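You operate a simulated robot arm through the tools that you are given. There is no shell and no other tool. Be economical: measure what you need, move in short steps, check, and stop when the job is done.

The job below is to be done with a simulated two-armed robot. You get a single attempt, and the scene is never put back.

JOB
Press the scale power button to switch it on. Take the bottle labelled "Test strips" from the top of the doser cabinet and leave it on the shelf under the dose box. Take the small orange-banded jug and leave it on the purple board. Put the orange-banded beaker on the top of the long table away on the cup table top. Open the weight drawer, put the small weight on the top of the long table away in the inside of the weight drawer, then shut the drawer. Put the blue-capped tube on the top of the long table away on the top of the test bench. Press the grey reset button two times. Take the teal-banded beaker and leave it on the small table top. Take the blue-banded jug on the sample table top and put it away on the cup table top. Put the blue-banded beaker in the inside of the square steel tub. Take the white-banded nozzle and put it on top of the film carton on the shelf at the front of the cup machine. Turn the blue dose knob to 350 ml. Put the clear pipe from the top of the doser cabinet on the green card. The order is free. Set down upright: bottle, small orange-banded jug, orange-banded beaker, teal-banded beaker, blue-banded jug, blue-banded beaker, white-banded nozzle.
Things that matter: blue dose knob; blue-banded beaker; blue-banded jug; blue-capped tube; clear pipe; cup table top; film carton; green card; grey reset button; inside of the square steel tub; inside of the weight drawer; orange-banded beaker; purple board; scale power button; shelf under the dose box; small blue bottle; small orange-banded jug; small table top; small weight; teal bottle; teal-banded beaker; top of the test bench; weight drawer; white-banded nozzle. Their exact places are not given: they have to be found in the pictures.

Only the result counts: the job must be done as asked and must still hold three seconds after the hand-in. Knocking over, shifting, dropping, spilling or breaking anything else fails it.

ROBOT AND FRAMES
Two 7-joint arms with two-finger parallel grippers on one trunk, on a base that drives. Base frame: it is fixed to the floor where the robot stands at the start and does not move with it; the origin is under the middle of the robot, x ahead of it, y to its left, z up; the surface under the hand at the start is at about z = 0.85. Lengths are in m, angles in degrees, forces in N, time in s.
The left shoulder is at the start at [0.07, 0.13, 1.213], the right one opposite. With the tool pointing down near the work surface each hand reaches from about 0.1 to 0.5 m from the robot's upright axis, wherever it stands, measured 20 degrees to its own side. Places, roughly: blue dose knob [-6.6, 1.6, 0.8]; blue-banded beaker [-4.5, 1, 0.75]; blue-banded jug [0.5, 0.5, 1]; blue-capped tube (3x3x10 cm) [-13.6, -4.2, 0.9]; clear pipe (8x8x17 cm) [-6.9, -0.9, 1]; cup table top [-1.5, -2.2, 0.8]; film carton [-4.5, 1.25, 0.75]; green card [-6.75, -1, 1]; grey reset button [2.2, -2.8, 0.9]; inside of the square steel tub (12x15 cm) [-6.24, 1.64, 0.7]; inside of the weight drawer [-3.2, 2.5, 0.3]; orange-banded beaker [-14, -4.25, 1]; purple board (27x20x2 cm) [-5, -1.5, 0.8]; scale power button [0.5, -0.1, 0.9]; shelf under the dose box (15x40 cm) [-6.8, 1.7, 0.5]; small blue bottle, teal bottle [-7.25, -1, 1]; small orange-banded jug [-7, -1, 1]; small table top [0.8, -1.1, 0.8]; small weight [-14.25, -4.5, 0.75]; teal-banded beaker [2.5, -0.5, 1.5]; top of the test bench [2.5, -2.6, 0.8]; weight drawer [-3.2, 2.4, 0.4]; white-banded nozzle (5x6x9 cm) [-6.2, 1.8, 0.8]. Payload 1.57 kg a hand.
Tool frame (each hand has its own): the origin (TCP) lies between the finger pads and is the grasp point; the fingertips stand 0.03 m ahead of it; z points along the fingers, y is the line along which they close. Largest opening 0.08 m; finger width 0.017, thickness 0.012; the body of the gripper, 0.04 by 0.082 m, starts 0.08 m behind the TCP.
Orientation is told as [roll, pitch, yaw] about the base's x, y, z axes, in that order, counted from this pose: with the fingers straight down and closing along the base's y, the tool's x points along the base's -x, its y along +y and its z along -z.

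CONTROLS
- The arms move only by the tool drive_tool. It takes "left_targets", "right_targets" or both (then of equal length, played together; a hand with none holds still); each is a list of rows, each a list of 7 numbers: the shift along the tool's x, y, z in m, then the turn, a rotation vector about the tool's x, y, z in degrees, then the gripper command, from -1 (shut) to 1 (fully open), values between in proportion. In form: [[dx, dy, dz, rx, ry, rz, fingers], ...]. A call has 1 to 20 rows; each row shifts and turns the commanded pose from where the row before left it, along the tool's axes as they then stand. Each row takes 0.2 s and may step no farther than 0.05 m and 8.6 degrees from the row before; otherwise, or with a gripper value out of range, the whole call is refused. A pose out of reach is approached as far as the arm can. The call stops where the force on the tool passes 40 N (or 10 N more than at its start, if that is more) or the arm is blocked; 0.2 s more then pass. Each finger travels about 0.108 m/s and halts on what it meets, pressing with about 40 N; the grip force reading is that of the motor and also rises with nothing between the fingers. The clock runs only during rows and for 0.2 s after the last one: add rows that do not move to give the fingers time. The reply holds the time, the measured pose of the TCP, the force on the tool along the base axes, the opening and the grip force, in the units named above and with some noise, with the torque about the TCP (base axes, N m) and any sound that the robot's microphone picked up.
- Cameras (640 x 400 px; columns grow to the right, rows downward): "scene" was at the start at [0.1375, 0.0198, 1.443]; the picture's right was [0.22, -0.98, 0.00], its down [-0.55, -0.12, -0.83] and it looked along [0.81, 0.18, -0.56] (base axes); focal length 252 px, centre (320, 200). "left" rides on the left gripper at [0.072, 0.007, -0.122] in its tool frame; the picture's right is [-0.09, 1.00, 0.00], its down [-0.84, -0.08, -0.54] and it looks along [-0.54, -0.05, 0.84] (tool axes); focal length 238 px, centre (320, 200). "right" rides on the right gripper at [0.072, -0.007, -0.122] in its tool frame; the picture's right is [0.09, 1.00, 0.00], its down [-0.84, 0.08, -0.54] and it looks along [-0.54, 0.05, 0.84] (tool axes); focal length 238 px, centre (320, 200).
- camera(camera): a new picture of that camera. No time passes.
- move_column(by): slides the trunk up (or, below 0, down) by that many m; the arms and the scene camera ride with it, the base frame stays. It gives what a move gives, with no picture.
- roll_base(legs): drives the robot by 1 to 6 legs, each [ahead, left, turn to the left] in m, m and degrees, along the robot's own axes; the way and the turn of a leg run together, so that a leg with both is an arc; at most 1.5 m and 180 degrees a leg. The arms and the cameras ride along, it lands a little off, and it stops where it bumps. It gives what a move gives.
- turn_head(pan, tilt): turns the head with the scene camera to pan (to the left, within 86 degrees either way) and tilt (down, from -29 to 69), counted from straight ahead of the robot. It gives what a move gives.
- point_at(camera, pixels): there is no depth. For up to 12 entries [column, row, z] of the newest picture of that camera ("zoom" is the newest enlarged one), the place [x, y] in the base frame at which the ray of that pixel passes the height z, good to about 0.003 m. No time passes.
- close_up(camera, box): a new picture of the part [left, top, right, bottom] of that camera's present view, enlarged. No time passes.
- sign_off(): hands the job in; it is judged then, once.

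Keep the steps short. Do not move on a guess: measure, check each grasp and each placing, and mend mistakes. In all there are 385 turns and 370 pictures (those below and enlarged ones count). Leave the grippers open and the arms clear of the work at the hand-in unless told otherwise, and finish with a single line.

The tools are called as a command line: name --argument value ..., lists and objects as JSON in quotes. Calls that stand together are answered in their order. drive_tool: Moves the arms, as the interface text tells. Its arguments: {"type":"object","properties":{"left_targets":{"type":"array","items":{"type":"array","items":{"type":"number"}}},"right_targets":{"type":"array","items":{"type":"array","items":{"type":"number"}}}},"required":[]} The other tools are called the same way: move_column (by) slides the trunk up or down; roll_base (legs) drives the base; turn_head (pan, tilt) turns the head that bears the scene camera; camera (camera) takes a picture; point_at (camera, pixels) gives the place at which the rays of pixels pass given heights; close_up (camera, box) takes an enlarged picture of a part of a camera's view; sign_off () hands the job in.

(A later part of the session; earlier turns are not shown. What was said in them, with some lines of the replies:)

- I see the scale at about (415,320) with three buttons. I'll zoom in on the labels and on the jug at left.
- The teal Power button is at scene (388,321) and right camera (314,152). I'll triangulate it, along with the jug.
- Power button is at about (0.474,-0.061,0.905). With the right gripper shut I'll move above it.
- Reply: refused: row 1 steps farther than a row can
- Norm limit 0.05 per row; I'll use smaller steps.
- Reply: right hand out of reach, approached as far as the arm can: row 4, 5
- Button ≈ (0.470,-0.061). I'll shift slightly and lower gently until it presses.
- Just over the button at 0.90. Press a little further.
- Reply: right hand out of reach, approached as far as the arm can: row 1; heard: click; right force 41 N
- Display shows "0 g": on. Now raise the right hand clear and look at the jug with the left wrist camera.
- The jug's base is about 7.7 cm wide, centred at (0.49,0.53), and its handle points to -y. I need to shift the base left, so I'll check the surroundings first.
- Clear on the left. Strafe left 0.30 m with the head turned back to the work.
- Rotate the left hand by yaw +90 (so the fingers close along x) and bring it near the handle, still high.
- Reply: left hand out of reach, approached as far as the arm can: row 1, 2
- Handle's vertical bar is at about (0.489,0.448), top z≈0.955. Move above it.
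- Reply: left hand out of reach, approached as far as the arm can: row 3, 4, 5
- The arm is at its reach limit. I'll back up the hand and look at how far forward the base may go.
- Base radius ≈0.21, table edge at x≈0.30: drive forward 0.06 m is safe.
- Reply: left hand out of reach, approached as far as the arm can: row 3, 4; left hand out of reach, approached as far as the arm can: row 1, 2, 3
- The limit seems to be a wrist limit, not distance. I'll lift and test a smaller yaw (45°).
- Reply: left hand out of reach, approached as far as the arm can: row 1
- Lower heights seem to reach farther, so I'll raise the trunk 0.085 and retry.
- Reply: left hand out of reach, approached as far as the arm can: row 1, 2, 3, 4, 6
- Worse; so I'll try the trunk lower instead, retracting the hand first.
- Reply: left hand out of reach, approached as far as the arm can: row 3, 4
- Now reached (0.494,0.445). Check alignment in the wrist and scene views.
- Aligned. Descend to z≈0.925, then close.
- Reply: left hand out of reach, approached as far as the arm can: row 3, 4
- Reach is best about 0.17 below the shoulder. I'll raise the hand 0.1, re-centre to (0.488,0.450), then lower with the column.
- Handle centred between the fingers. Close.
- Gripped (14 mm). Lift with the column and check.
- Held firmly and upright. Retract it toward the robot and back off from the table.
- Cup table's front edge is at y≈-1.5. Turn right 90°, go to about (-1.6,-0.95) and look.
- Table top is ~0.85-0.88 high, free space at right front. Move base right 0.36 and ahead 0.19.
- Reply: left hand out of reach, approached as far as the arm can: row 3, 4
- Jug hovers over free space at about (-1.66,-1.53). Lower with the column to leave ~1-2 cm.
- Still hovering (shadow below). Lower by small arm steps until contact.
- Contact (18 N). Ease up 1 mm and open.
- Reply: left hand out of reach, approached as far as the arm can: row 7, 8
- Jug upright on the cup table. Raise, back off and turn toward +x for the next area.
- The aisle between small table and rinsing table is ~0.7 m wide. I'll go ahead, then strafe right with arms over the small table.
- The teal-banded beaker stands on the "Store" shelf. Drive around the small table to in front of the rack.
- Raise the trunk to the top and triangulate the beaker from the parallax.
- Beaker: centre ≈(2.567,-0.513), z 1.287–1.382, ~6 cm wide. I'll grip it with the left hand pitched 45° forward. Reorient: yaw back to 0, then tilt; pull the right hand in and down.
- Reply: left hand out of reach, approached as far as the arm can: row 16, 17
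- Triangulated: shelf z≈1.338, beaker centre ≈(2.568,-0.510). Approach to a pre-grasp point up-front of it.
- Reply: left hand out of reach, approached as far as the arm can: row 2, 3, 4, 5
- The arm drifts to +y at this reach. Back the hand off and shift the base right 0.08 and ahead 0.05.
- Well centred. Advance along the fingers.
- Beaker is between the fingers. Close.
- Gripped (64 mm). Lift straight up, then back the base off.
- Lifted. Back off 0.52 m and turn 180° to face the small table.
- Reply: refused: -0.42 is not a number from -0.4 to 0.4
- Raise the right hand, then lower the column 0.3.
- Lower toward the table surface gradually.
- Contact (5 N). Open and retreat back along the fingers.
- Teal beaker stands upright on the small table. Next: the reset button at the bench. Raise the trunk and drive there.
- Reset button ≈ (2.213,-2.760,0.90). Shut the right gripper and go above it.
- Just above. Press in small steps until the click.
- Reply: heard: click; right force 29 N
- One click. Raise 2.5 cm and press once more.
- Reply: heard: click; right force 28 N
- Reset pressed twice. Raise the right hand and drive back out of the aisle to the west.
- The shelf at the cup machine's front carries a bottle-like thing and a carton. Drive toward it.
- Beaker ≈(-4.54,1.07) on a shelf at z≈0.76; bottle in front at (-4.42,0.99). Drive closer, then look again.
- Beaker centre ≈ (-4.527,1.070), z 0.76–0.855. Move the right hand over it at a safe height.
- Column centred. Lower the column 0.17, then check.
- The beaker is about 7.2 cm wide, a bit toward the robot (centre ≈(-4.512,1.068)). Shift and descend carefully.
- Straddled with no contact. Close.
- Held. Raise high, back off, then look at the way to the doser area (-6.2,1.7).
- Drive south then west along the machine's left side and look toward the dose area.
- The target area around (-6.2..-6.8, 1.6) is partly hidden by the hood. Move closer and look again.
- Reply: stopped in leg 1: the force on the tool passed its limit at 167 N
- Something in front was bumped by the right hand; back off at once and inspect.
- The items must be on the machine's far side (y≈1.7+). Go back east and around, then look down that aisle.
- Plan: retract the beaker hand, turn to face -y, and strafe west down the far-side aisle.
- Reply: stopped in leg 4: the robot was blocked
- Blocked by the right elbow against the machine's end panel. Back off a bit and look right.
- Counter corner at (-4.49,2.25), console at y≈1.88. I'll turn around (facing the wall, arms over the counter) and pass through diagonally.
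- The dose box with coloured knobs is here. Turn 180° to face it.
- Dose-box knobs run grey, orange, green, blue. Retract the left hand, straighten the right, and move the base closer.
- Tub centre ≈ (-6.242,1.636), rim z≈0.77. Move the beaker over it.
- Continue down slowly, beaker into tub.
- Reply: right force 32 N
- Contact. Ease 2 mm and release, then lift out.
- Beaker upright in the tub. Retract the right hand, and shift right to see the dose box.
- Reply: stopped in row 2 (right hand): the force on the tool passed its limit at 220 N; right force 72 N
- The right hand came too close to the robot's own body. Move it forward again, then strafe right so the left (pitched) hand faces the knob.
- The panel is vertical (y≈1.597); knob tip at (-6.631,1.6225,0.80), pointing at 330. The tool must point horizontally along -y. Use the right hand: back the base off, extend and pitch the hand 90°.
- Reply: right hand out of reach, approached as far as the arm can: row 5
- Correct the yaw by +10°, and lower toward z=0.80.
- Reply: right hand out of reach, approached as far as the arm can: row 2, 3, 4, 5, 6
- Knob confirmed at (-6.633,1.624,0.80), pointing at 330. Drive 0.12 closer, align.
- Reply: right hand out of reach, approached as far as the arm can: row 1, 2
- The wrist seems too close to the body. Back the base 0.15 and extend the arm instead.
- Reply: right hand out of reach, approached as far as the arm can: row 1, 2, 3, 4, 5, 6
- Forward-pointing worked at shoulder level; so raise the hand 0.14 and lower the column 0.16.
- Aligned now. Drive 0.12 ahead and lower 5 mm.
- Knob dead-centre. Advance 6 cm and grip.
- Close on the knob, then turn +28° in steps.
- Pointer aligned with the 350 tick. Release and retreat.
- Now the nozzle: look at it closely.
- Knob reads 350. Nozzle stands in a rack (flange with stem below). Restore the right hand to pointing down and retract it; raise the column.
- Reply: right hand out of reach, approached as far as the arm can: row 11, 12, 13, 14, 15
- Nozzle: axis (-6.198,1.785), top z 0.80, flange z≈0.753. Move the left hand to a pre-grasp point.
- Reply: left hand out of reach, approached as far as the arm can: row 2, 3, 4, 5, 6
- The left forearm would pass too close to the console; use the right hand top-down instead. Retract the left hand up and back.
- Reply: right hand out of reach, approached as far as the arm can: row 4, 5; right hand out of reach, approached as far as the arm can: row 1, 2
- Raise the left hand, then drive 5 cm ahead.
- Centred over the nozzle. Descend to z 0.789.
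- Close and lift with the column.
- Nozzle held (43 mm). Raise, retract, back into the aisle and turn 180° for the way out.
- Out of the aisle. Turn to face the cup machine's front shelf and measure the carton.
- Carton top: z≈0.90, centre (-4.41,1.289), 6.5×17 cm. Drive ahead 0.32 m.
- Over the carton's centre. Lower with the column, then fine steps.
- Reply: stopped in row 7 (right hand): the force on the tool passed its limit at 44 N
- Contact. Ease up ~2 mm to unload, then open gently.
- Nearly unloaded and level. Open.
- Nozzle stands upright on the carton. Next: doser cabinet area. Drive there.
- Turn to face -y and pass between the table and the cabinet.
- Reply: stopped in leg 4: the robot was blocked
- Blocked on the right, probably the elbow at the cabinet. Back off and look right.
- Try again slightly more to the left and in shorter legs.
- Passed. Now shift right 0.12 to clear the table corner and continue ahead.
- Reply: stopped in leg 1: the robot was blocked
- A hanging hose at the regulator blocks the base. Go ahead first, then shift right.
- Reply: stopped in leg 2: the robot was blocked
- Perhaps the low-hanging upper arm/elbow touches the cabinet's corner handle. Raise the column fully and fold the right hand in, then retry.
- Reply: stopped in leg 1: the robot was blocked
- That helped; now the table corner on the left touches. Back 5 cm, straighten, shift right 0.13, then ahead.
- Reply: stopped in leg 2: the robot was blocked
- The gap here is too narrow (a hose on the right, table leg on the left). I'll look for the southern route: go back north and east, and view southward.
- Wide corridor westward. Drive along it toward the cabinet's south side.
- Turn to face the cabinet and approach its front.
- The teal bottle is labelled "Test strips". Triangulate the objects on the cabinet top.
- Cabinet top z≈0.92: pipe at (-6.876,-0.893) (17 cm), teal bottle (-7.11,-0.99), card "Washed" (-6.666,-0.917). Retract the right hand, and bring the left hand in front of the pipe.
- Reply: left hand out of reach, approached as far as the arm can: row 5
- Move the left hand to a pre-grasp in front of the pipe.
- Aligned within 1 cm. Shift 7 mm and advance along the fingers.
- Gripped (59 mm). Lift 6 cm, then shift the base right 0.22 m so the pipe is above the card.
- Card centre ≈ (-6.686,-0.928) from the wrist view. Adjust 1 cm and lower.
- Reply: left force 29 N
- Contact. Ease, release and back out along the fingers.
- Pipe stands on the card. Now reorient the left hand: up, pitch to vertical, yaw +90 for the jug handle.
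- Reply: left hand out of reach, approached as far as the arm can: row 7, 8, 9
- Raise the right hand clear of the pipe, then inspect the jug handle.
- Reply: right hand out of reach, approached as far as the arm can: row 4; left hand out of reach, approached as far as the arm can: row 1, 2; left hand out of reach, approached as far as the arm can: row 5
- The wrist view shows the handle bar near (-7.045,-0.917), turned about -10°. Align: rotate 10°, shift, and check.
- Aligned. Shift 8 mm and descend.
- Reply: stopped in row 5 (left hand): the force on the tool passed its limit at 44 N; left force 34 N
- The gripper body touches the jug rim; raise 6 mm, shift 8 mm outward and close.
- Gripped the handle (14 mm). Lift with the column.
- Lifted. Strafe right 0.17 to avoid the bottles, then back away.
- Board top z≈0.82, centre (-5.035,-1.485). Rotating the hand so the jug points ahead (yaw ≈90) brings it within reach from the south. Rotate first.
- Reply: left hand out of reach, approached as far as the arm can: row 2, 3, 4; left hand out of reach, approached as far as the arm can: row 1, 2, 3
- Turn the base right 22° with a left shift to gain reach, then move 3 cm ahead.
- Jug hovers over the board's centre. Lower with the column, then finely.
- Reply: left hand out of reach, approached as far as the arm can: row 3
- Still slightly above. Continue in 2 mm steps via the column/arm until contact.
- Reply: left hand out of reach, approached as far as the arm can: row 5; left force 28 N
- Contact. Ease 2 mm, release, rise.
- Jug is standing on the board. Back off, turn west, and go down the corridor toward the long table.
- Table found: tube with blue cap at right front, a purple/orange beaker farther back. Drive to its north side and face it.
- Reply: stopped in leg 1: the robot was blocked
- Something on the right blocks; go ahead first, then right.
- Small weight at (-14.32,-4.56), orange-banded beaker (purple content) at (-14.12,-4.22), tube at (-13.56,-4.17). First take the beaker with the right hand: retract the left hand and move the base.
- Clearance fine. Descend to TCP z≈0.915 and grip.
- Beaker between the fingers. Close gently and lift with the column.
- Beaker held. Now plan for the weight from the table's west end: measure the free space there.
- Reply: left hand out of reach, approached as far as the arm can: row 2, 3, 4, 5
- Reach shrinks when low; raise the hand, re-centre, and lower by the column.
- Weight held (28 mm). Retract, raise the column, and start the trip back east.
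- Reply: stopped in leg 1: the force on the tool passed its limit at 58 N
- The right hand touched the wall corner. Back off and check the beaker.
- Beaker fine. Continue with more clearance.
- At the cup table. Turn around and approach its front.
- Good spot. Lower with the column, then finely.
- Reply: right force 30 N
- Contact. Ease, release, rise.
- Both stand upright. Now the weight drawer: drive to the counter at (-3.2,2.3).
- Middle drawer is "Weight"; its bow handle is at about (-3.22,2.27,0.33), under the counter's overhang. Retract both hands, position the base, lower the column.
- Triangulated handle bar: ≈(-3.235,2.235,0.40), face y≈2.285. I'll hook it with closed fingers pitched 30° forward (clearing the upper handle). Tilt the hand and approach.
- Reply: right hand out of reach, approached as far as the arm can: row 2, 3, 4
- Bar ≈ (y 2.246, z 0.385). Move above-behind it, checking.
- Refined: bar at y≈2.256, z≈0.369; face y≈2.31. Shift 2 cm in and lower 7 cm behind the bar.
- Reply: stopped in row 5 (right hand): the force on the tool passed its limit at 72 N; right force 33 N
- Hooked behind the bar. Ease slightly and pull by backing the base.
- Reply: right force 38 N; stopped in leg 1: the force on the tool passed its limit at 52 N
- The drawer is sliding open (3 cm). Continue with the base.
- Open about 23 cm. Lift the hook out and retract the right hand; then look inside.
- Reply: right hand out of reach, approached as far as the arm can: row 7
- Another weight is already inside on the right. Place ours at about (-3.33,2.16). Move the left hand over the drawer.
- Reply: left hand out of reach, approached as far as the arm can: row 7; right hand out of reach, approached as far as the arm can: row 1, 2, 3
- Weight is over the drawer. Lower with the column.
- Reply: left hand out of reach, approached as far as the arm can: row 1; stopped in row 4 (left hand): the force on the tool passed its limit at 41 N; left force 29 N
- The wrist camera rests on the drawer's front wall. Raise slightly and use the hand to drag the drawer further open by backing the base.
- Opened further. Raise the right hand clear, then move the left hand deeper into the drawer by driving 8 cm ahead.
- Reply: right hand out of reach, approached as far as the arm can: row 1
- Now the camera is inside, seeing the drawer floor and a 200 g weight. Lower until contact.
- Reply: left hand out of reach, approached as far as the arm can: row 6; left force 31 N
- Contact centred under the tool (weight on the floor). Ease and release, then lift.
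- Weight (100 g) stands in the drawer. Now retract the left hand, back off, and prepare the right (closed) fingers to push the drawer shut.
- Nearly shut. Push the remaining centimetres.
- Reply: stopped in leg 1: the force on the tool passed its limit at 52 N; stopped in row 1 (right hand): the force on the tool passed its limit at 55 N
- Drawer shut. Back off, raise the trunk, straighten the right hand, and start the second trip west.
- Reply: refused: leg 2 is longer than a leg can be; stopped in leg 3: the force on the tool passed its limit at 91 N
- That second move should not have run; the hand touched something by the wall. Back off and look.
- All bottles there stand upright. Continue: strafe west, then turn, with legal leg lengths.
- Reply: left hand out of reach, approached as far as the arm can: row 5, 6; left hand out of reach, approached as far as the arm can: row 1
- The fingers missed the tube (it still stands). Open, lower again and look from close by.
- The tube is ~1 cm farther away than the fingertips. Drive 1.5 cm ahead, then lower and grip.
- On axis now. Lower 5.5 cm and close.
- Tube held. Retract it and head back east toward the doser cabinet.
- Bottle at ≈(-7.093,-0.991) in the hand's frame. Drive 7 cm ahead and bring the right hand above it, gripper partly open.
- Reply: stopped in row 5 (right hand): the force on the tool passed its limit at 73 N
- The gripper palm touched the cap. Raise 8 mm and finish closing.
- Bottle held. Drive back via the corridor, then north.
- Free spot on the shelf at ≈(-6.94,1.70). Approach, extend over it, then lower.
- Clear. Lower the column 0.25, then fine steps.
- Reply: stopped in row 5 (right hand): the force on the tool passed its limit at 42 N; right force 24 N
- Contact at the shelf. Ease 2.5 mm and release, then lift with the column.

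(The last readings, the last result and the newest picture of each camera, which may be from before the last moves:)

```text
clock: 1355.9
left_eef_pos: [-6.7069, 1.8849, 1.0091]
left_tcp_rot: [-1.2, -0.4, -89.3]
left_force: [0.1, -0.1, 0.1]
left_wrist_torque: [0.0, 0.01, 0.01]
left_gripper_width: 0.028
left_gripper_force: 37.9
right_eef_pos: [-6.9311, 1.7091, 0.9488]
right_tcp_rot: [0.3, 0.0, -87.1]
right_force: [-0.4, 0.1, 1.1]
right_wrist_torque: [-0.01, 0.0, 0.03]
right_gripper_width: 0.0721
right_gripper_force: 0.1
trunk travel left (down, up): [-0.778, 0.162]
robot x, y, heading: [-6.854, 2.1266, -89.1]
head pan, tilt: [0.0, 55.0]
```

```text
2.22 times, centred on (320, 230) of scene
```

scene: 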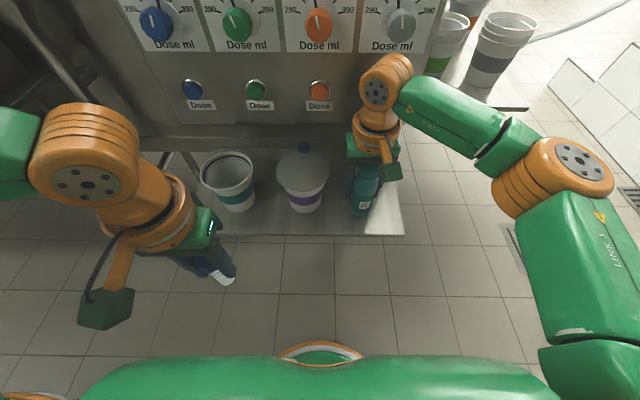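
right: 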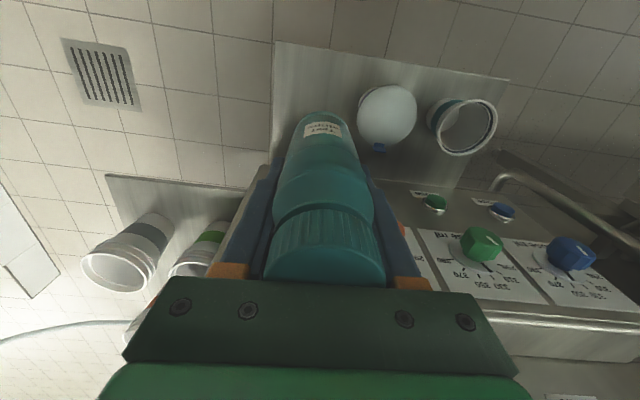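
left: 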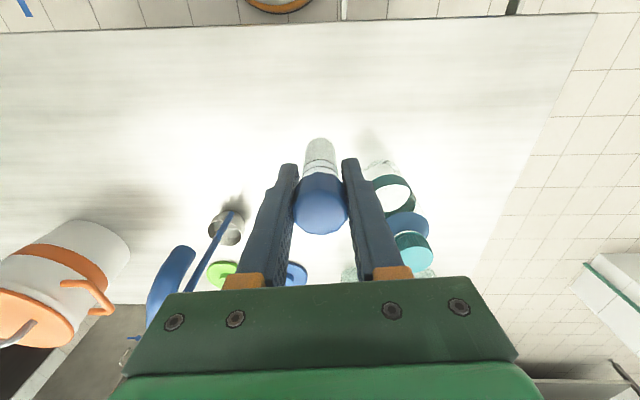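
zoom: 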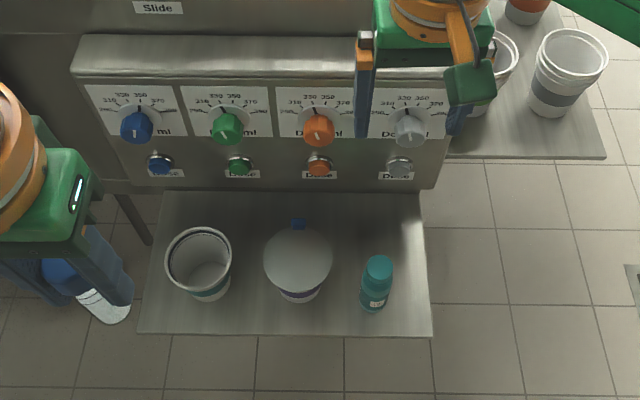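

Bottle stands upright on the shelf. Last: the tube to the test bench. Leave the aisle the same way.

move_column --by 0.15

drive_tool --right_targets '[[0.035, 0, -0.02, 0, 0, 0, 1], [0.035, 0, -0.02, 0, 0, 0, 1], [0.035, 0, -0.02, 0, 0, 0, 1], [0.035, 0, 0, 0, 0, 0, 1]]'

roll_base --legs '[[-0.23, 0, -0.7], [0, 0.55, 0], [0, 0, -90], [0, 0, -90]]'

roll_base --legs '[[0, -0.85, 0]]'

```text
clock: 1357.7
left_eef_pos: [-6.706, 1.8834, 1.159]
left_tcp_rot: [-1.3, -0.4, -89.4]
left_force: [-0.7, 0.4, -1.2]
left_wrist_torque: [-0.01, 0.03, 0.01]
left_gripper_width: 0.0282
left_gripper_force: 38.5
right_eef_pos: [-6.9301, 1.7077, 1.0994]
right_tcp_rot: [0.3, 0.2, -87.2]
right_force: [-0.3, -0.1, 0.1]
right_wrist_torque: [0.01, 0.03, -0.02]
right_gripper_width: 0.072
right_gripper_force: 0.0
trunk travel left (down, up): [-0.928, 0.012]
robot x, y, heading: [-6.857, 2.1267, -89.1]
head pan, tilt: [0.0, 55.0]
```

```text
clock: 1358.7
left_eef_pos: [-6.7049, 1.8842, 1.1601]
left_tcp_rot: [-1.4, -0.5, -89.4]
left_force: [-0.1, 0.0, -0.9]
left_wrist_torque: [-0.04, 0.0, 0.02]
left_gripper_width: 0.0278
left_gripper_force: 38.7
right_eef_pos: [-6.9385, 1.8478, 1.1605]
right_tcp_rot: [0.2, 0.0, -87.2]
right_force: [0.0, 0.4, -0.7]
right_wrist_torque: [-0.05, -0.01, 0.01]
right_gripper_width: 0.0799
right_gripper_force: 0.1
trunk travel left (down, up): [-0.928, 0.012]
robot x, y, heading: [-6.86, 2.1224, -89.0]
head pan, tilt: [0.0, 55.0]
```

```text
clock: 1370.8
left_eef_pos: [-6.4563, 2.6046, 1.1588]
left_tcp_rot: [-1.5, -0.5, 90.0]
left_force: [0.0, 0.1, -0.5]
left_wrist_torque: [-0.01, 0.01, -0.03]
left_gripper_width: 0.0281
left_gripper_force: 38.4
right_eef_pos: [-6.223, 2.641, 1.1603]
right_tcp_rot: [0.3, 0.1, 92.4]
right_force: [-0.4, 0.5, 0.2]
right_wrist_torque: [-0.02, 0.0, -0.01]
right_gripper_width: 0.0802
right_gripper_force: 0.0
trunk travel left (down, up): [-0.928, 0.012]
robot x, y, heading: [-6.3053, 2.3608, 90.4]
head pan, tilt: [0.0, 55.0]
```

```text
clock: 1375.3
left_eef_pos: [-5.6076, 2.6082, 1.1587]
left_tcp_rot: [-1.4, -0.4, 89.6]
left_force: [-0.1, -0.8, -0.4]
left_wrist_torque: [0.01, -0.03, 0.0]
left_gripper_width: 0.0283
left_gripper_force: 38.8
right_eef_pos: [-5.374, 2.6413, 1.1601]
right_tcp_rot: [0.2, 0.2, 91.7]
right_force: [0.3, 0.4, 0.0]
right_wrist_torque: [0.01, -0.02, 0.04]
right_gripper_width: 0.0799
right_gripper_force: 0.0
trunk travel left (down, up): [-0.928, 0.012]
robot x, y, heading: [-5.4599, 2.3617, 89.8]
head pan, tilt: [0.0, 55.0]
```

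roll_base --legs '[[-0.12, -0.6, 0], [-0.17, -0.25, 0], [-0.13, -0.24, 0], [0, -0.7, 0], [-0.45, 0, 0]]'

```text
clock: 1387.8
left_eef_pos: [-3.8164, 1.732, 1.1581]
left_tcp_rot: [-1.4, -0.3, 90.0]
left_force: [-0.3, -0.2, -0.2]
left_wrist_torque: [-0.03, 0.0, 0.0]
left_gripper_width: 0.0278
left_gripper_force: 38.1
right_eef_pos: [-3.5849, 1.7675, 1.1593]
right_tcp_rot: [0.4, 0.2, 92.3]
right_force: [0.4, 0.8, 0.0]
right_wrist_torque: [-0.01, 0.01, 0.02]
right_gripper_width: 0.0801
right_gripper_force: 0.0
trunk travel left (down, up): [-0.928, 0.012]
robot x, y, heading: [-3.6677, 1.4858, 90.2]
head pan, tilt: [0.0, 55.0]
```

roll_base --legs '[[0, 0, -90.2], [1.2, -0.78, 0], [1.2, -0.78, 0], [1.2, -0.78, 0]]'

```text
clock: 1411.9
left_eef_pos: [0.2555, -0.45, 1.1587]
left_tcp_rot: [-1.4, -0.4, 4.6]
left_force: [0.0, 0.8, 0.0]
left_wrist_torque: [-0.03, -0.01, -0.01]
left_gripper_width: 0.0281
left_gripper_force: 38.1
right_eef_pos: [0.3111, -0.6774, 1.1609]
right_tcp_rot: [0.2, 0.0, 6.8]
right_force: [-0.3, 0.6, -0.8]
right_wrist_torque: [0.02, 0.0, 0.02]
right_gripper_width: 0.08
right_gripper_force: 0.1
trunk travel left (down, up): [-0.928, 0.012]
robot x, y, heading: [0.024, -0.6183, 5.0]
head pan, tilt: [0.0, 55.0]
```

roll_base --legs '[[-0.1, 0, -5], [0, -1.28, 0], [1.45, 0, 0]]'

```text
clock: 1426.0
left_eef_pos: [1.614, -1.781, 1.1593]
left_tcp_rot: [-1.3, -0.4, -0.2]
left_force: [0.7, 0.8, -0.3]
left_wrist_torque: [0.01, -0.02, 0.0]
left_gripper_width: 0.0279
left_gripper_force: 38.7
right_eef_pos: [1.6489, -2.0129, 1.1604]
right_tcp_rot: [0.2, 0.0, 2.0]
right_force: [-0.2, -0.2, -0.8]
right_wrist_torque: [0.01, 0.01, 0.05]
right_gripper_width: 0.08
right_gripper_force: 0.1
trunk travel left (down, up): [-0.928, 0.012]
robot x, y, heading: [1.3729, -1.9274, 0.0]
head pan, tilt: [0.0, 55.0]
```

turn_head --pan -15 --tilt 35

camera --camera "scene"

```text
clock: 1426.8
left_eef_pos: [1.6148, -1.7823, 1.159]
left_tcp_rot: [-1.3, -0.4, -0.2]
left_force: [0.0, -0.2, -0.6]
left_wrist_torque: [0.0, -0.01, 0.02]
left_gripper_width: 0.0282
left_gripper_force: 38.4
right_eef_pos: [1.6486, -2.0141, 1.1598]
right_tcp_rot: [0.2, 0.1, 1.9]
right_force: [0.0, -0.5, -0.7]
right_wrist_torque: [-0.04, -0.01, 0.01]
right_gripper_width: 0.08
right_gripper_force: 0.1
trunk travel left (down, up): [-0.928, 0.012]
robot x, y, heading: [1.3674, -1.9236, 0.1]
head pan, tilt: [-15.0, 35.0]
```

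```text
36 pictures are left
```

scene: 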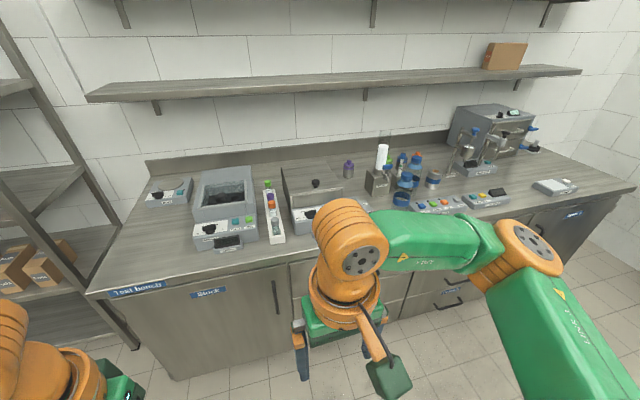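

point_at --camera "scene" --pixels '[[150, 245, 0.87], [165, 225, 0.87], [90, 290, 0.87], [200, 275, 0.87], [205, 248, 0.87], [230, 250, 0.87]]'

```text
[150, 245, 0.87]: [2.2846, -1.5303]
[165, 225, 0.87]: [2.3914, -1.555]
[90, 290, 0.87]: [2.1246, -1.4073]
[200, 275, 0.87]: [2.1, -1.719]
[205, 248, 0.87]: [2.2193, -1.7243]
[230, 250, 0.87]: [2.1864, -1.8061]
```

Free spot at ≈(2.27,-1.55) on the bench (left front). Move there.

roll_base --legs '[[0.42, 0.22, 0]]'

drive_tool --left_targets '[[-0.035, 0, 0, 0, 0, 0, -1], [-0.035, 0, 0, 0, 0, 0, -1], [-0.035, 0, 0, 0, 0, 0, -1], [-0.035, 0, 0, 0, 0, 0, -1], [-0.035, 0, 0, 0, 0, 0, -1], [0, 0, 0, 0, 0, 0, -1]]'

turn_head --pan 15 --tilt 50

camera --camera "scene"

```text
clock: 1429.7
left_eef_pos: [2.0353, -1.5577, 1.1606]
left_tcp_rot: [-1.4, -0.5, 0.5]
left_force: [0.5, 0.4, 0.1]
left_wrist_torque: [-0.01, 0.01, 0.01]
left_gripper_width: 0.0277
left_gripper_force: 38.3
right_eef_pos: [2.0725, -1.7909, 1.1605]
right_tcp_rot: [0.3, 0.0, 2.7]
right_force: [0.1, -0.4, 0.1]
right_wrist_torque: [0.01, -0.03, -0.03]
right_gripper_width: 0.0799
right_gripper_force: 0.1
trunk travel left (down, up): [-0.928, 0.012]
robot x, y, heading: [1.7907, -1.7093, 1.0]
head pan, tilt: [-15.0, 35.0]
```

```text
clock: 1431.1
left_eef_pos: [2.2029, -1.5479, 1.1615]
left_tcp_rot: [-1.4, -0.5, 0.5]
left_force: [0.9, -0.4, -0.8]
left_wrist_torque: [-0.01, -0.03, -0.01]
left_gripper_width: 0.0278
left_gripper_force: 37.8
left hand out of reach, approached as far as the arm can: row 5
right_eef_pos: [2.0732, -1.7899, 1.1611]
right_tcp_rot: [0.2, 0.0, 2.7]
right_force: [0.0, 0.1, -0.7]
right_wrist_torque: [0.02, -0.01, 0.0]
right_gripper_width: 0.0797
right_gripper_force: 0.0
trunk travel left (down, up): [-0.928, 0.012]
robot x, y, heading: [1.7949, -1.7116, 0.7]
head pan, tilt: [-15.0, 35.0]
```

```text
clock: 1432.0
left_eef_pos: [2.2045, -1.5491, 1.1616]
left_tcp_rot: [-1.4, -0.5, 0.5]
left_force: [0.1, -0.3, -0.3]
left_wrist_torque: [0.04, -0.02, -0.02]
left_gripper_width: 0.0283
left_gripper_force: 38.6
right_eef_pos: [2.075, -1.7887, 1.1604]
right_tcp_rot: [0.2, 0.2, 2.7]
right_force: [0.3, -0.6, 0.3]
right_wrist_torque: [-0.02, -0.02, 0.0]
right_gripper_width: 0.0801
right_gripper_force: 0.1
trunk travel left (down, up): [-0.928, 0.012]
robot x, y, heading: [1.7953, -1.7076, 0.7]
head pan, tilt: [15.0, 50.0]
```

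```text
35 pictures are left
```

scene: 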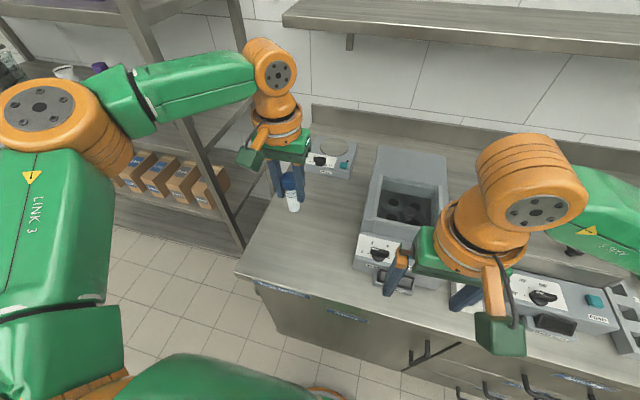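

move_column --by -0.17

camera --camera "left"

close_up --camera "scene" --box '[200, 80, 420, 290]'

```text
clock: 1433.9
left_eef_pos: [2.2039, -1.5491, 0.991]
left_tcp_rot: [-1.3, -0.5, 0.5]
left_force: [0.6, 0.3, 0.1]
left_wrist_torque: [0.03, 0.02, 0.01]
left_gripper_width: 0.028
left_gripper_force: 38.3
right_eef_pos: [2.0739, -1.7898, 0.99]
right_tcp_rot: [0.2, 0.1, 2.7]
right_force: [0.0, 0.3, -0.4]
right_wrist_torque: [-0.04, -0.01, 0.04]
right_gripper_width: 0.08
right_gripper_force: 0.1
trunk travel left (down, up): [-0.758, 0.182]
robot x, y, heading: [1.7947, -1.7106, 0.2]
head pan, tilt: [15.0, 50.0]
```

```text
34 pictures are left
```

left: 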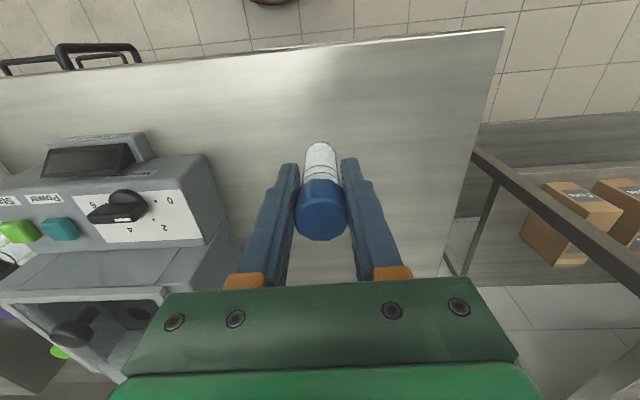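

```text
1.90 times, centred on (310, 185) of scene
```

zoom: 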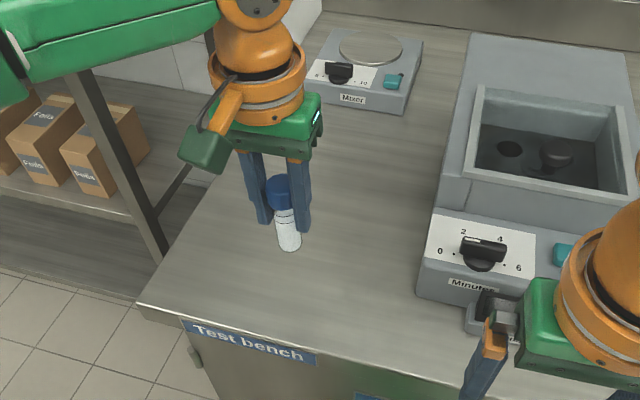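

Lower the tube with the arm until contact.

drive_tool --left_targets '[[0, 0, 0.012, 0, 0, 0, -1], [0, 0, 0.01, 0, 0, 0, -1], [0, 0, 0.006, 0, 0, 0, -1], [0, 0, 0.004, 0, 0, 0, -1], [0, 0, 0.003, 0, 0, 0, -1], [0, 0, 0.003, 0, 0, 0, -1], [0, 0, 0.003, 0, 0, 0, -1], [0, 0, 0.003, 0, 0, 0, -1], [0, 0, 0.003, 0, 0, 0, -1], [0, 0, 0.003, 0, 0, 0, -1]]'

close_up --camera "scene" --box '[220, 100, 380, 280]'

```text
clock: 1436.1
left_eef_pos: [2.1999, -1.5478, 0.9413]
left_tcp_rot: [-1.5, -0.6, 0.3]
left_force: [0.5, -0.3, -0.4]
left_wrist_torque: [0.01, 0.0, -0.03]
left_gripper_width: 0.0279
left_gripper_force: 38.3
left hand out of reach, approached as far as the arm can: row 7
right_eef_pos: [2.0741, -1.7884, 0.9895]
right_tcp_rot: [0.2, 0.1, 2.7]
right_force: [0.5, -0.1, -0.6]
right_wrist_torque: [-0.02, 0.0, -0.01]
right_gripper_width: 0.0801
right_gripper_force: 0.0
trunk travel left (down, up): [-0.758, 0.182]
robot x, y, heading: [1.7934, -1.7065, 0.5]
head pan, tilt: [15.0, 50.0]
```

```text
2.22 times, centred on (300, 190) of scene
```

zoom: 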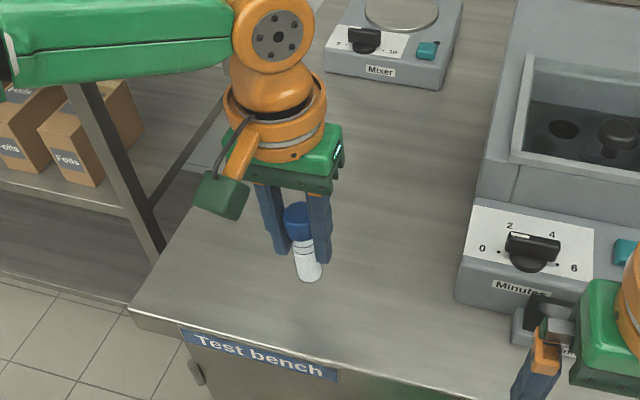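

drive_tool --left_targets '[[0, 0, 0.003, 0, 0, 0, -1], [0, 0, 0.003, 0, 0, 0, -1], [0, 0, 0.003, 0, 0, 0, -1], [0, 0, 0.003, 0, 0, 0, -1], [0, 0, 0.003, 0, 0, 0, -1], [0, 0, 0.003, 0, 0, 0, -1], [0, 0, 0.003, 0, 0, 0, -1], [0, 0, 0.003, 0, 0, 0, -1], [0, 0, 0.003, 0, 0, 0, -1], [0, 0, 0.003, 0, 0, 0, -1]]'

```text
clock: 1438.3
left_eef_pos: [2.1939, -1.5457, 0.9152]
left_tcp_rot: [-1.3, -0.8, 0.6]
left_force: [3.6, -0.1, 21.5]
left_wrist_torque: [0.14, -0.35, -0.01]
left_gripper_width: 0.0279
left_gripper_force: 38.0
left hand out of reach, approached as far as the arm can: row 2, 7
right_eef_pos: [2.0723, -1.7904, 0.9912]
right_tcp_rot: [0.3, -0.2, 2.7]
right_force: [-0.3, -0.4, -0.5]
right_wrist_torque: [0.01, 0.01, 0.01]
right_gripper_width: 0.08
right_gripper_force: 0.1
trunk travel left (down, up): [-0.758, 0.182]
robot x, y, heading: [1.7901, -1.71, 0.9]
head pan, tilt: [15.0, 50.0]
```

Contact (21 N). Ease 2 mm, release, lift.

drive_tool --left_targets '[[0, 0, -0.002, 0, 0, 0, -1], [0, 0, 0, 0, 0, 0, -0.2], [0, 0, 0, 0, 0, 0, 0.2], [0, 0, 0, 0, 0, 0, 0.8], [0, 0, 0, 0, 0, 0, 1]]'

move_column --by 0.17

camera --camera "left"

close_up --camera "scene" --box '[200, 140, 420, 340]'

```text
clock: 1439.5
left_eef_pos: [2.1949, -1.5446, 0.9157]
left_tcp_rot: [-1.3, -0.5, 0.4]
left_force: [-0.1, 0.4, -0.2]
left_wrist_torque: [-0.03, 0.03, -0.01]
left_gripper_width: 0.0799
left_gripper_force: 0.0
right_eef_pos: [2.0731, -1.7905, 0.9903]
right_tcp_rot: [0.2, 0.1, 2.8]
right_force: [-1.1, 0.0, 0.2]
right_wrist_torque: [-0.02, -0.03, 0.0]
right_gripper_width: 0.08
right_gripper_force: 0.0
trunk travel left (down, up): [-0.758, 0.182]
robot x, y, heading: [1.7925, -1.7102, 0.9]
head pan, tilt: [15.0, 50.0]
```

```text
clock: 1441.5
left_eef_pos: [2.1956, -1.5442, 1.0859]
left_tcp_rot: [-1.4, -0.5, 0.5]
left_force: [0.4, 0.7, -0.4]
left_wrist_torque: [0.01, 0.01, 0.02]
left_gripper_width: 0.08
left_gripper_force: 0.1
right_eef_pos: [2.0753, -1.7892, 1.1605]
right_tcp_rot: [0.2, 0.1, 2.7]
right_force: [-0.5, 0.5, 0.3]
right_wrist_torque: [-0.01, 0.0, 0.0]
right_gripper_width: 0.0797
right_gripper_force: 0.1
trunk travel left (down, up): [-0.928, 0.012]
robot x, y, heading: [1.7909, -1.7039, 0.5]
head pan, tilt: [15.0, 50.0]
```

```text
31 pictures are left
```

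left: 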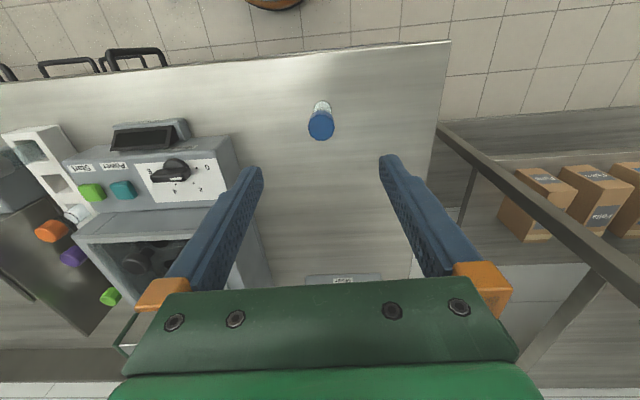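

```text
2.00 times, centred on (310, 240) of scene
```

zoom: 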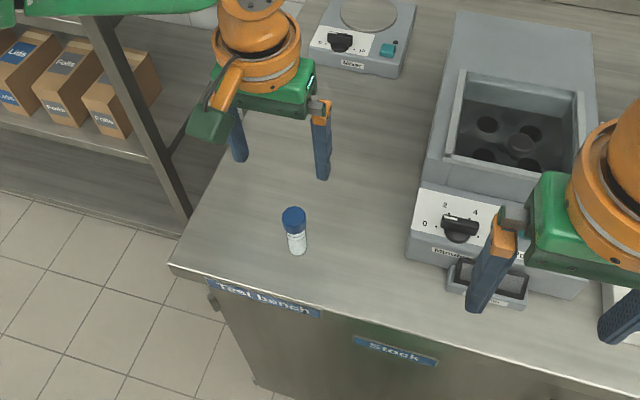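

The tube stands on the bench. Back the arms clear of the work.

roll_base --legs '[[-0.32, 0, 0]]'

turn_head --pan 86 --tilt 20

camera --camera "scene"

```text
clock: 1443.6
left_eef_pos: [1.8779, -1.5469, 1.0837]
left_tcp_rot: [-1.5, -0.4, 0.7]
left_force: [0.5, -0.2, 0.9]
left_wrist_torque: [0.0, 0.02, -0.01]
left_gripper_width: 0.0801
left_gripper_force: 0.1
right_eef_pos: [1.7579, -1.7937, 1.1595]
right_tcp_rot: [0.1, 0.2, 2.8]
right_force: [0.0, 0.9, 0.0]
right_wrist_torque: [0.01, 0.02, 0.02]
right_gripper_width: 0.0801
right_gripper_force: 0.1
trunk travel left (down, up): [-0.928, 0.012]
robot x, y, heading: [1.4781, -1.7125, 0.9]
head pan, tilt: [15.0, 50.0]
```

```text
clock: 1445.0
left_eef_pos: [1.8759, -1.5472, 1.085]
left_tcp_rot: [-1.5, -0.5, 0.8]
left_force: [0.0, -0.1, -0.5]
left_wrist_torque: [-0.01, 0.04, -0.01]
left_gripper_width: 0.0801
left_gripper_force: 0.1
right_eef_pos: [1.7565, -1.7917, 1.1601]
right_tcp_rot: [0.3, 0.1, 2.9]
right_force: [0.3, 0.5, -0.9]
right_wrist_torque: [-0.01, 0.01, -0.02]
right_gripper_width: 0.0801
right_gripper_force: 0.1
trunk travel left (down, up): [-0.928, 0.012]
robot x, y, heading: [1.4742, -1.7139, 0.7]
head pan, tilt: [85.9, 20.0]
```

```text
29 pictures are left
```

scene: 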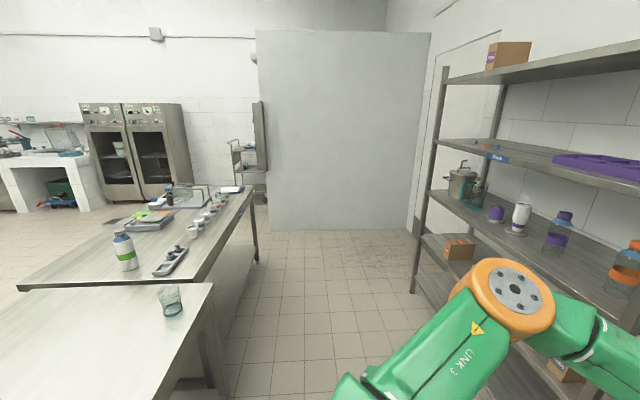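

The teal beaker stands on the small table, the grippers are open and the arms are clear. Every item in the job is done, so I'm handing it in.

sign_off

```text
The job is handed in.
```

All thirteen tasks are done and I have handed the job in: each placing was checked in the pictures, the knob reads 350 ml, the drawer is shut, and the accidental bumps along the way showed no visible damage.
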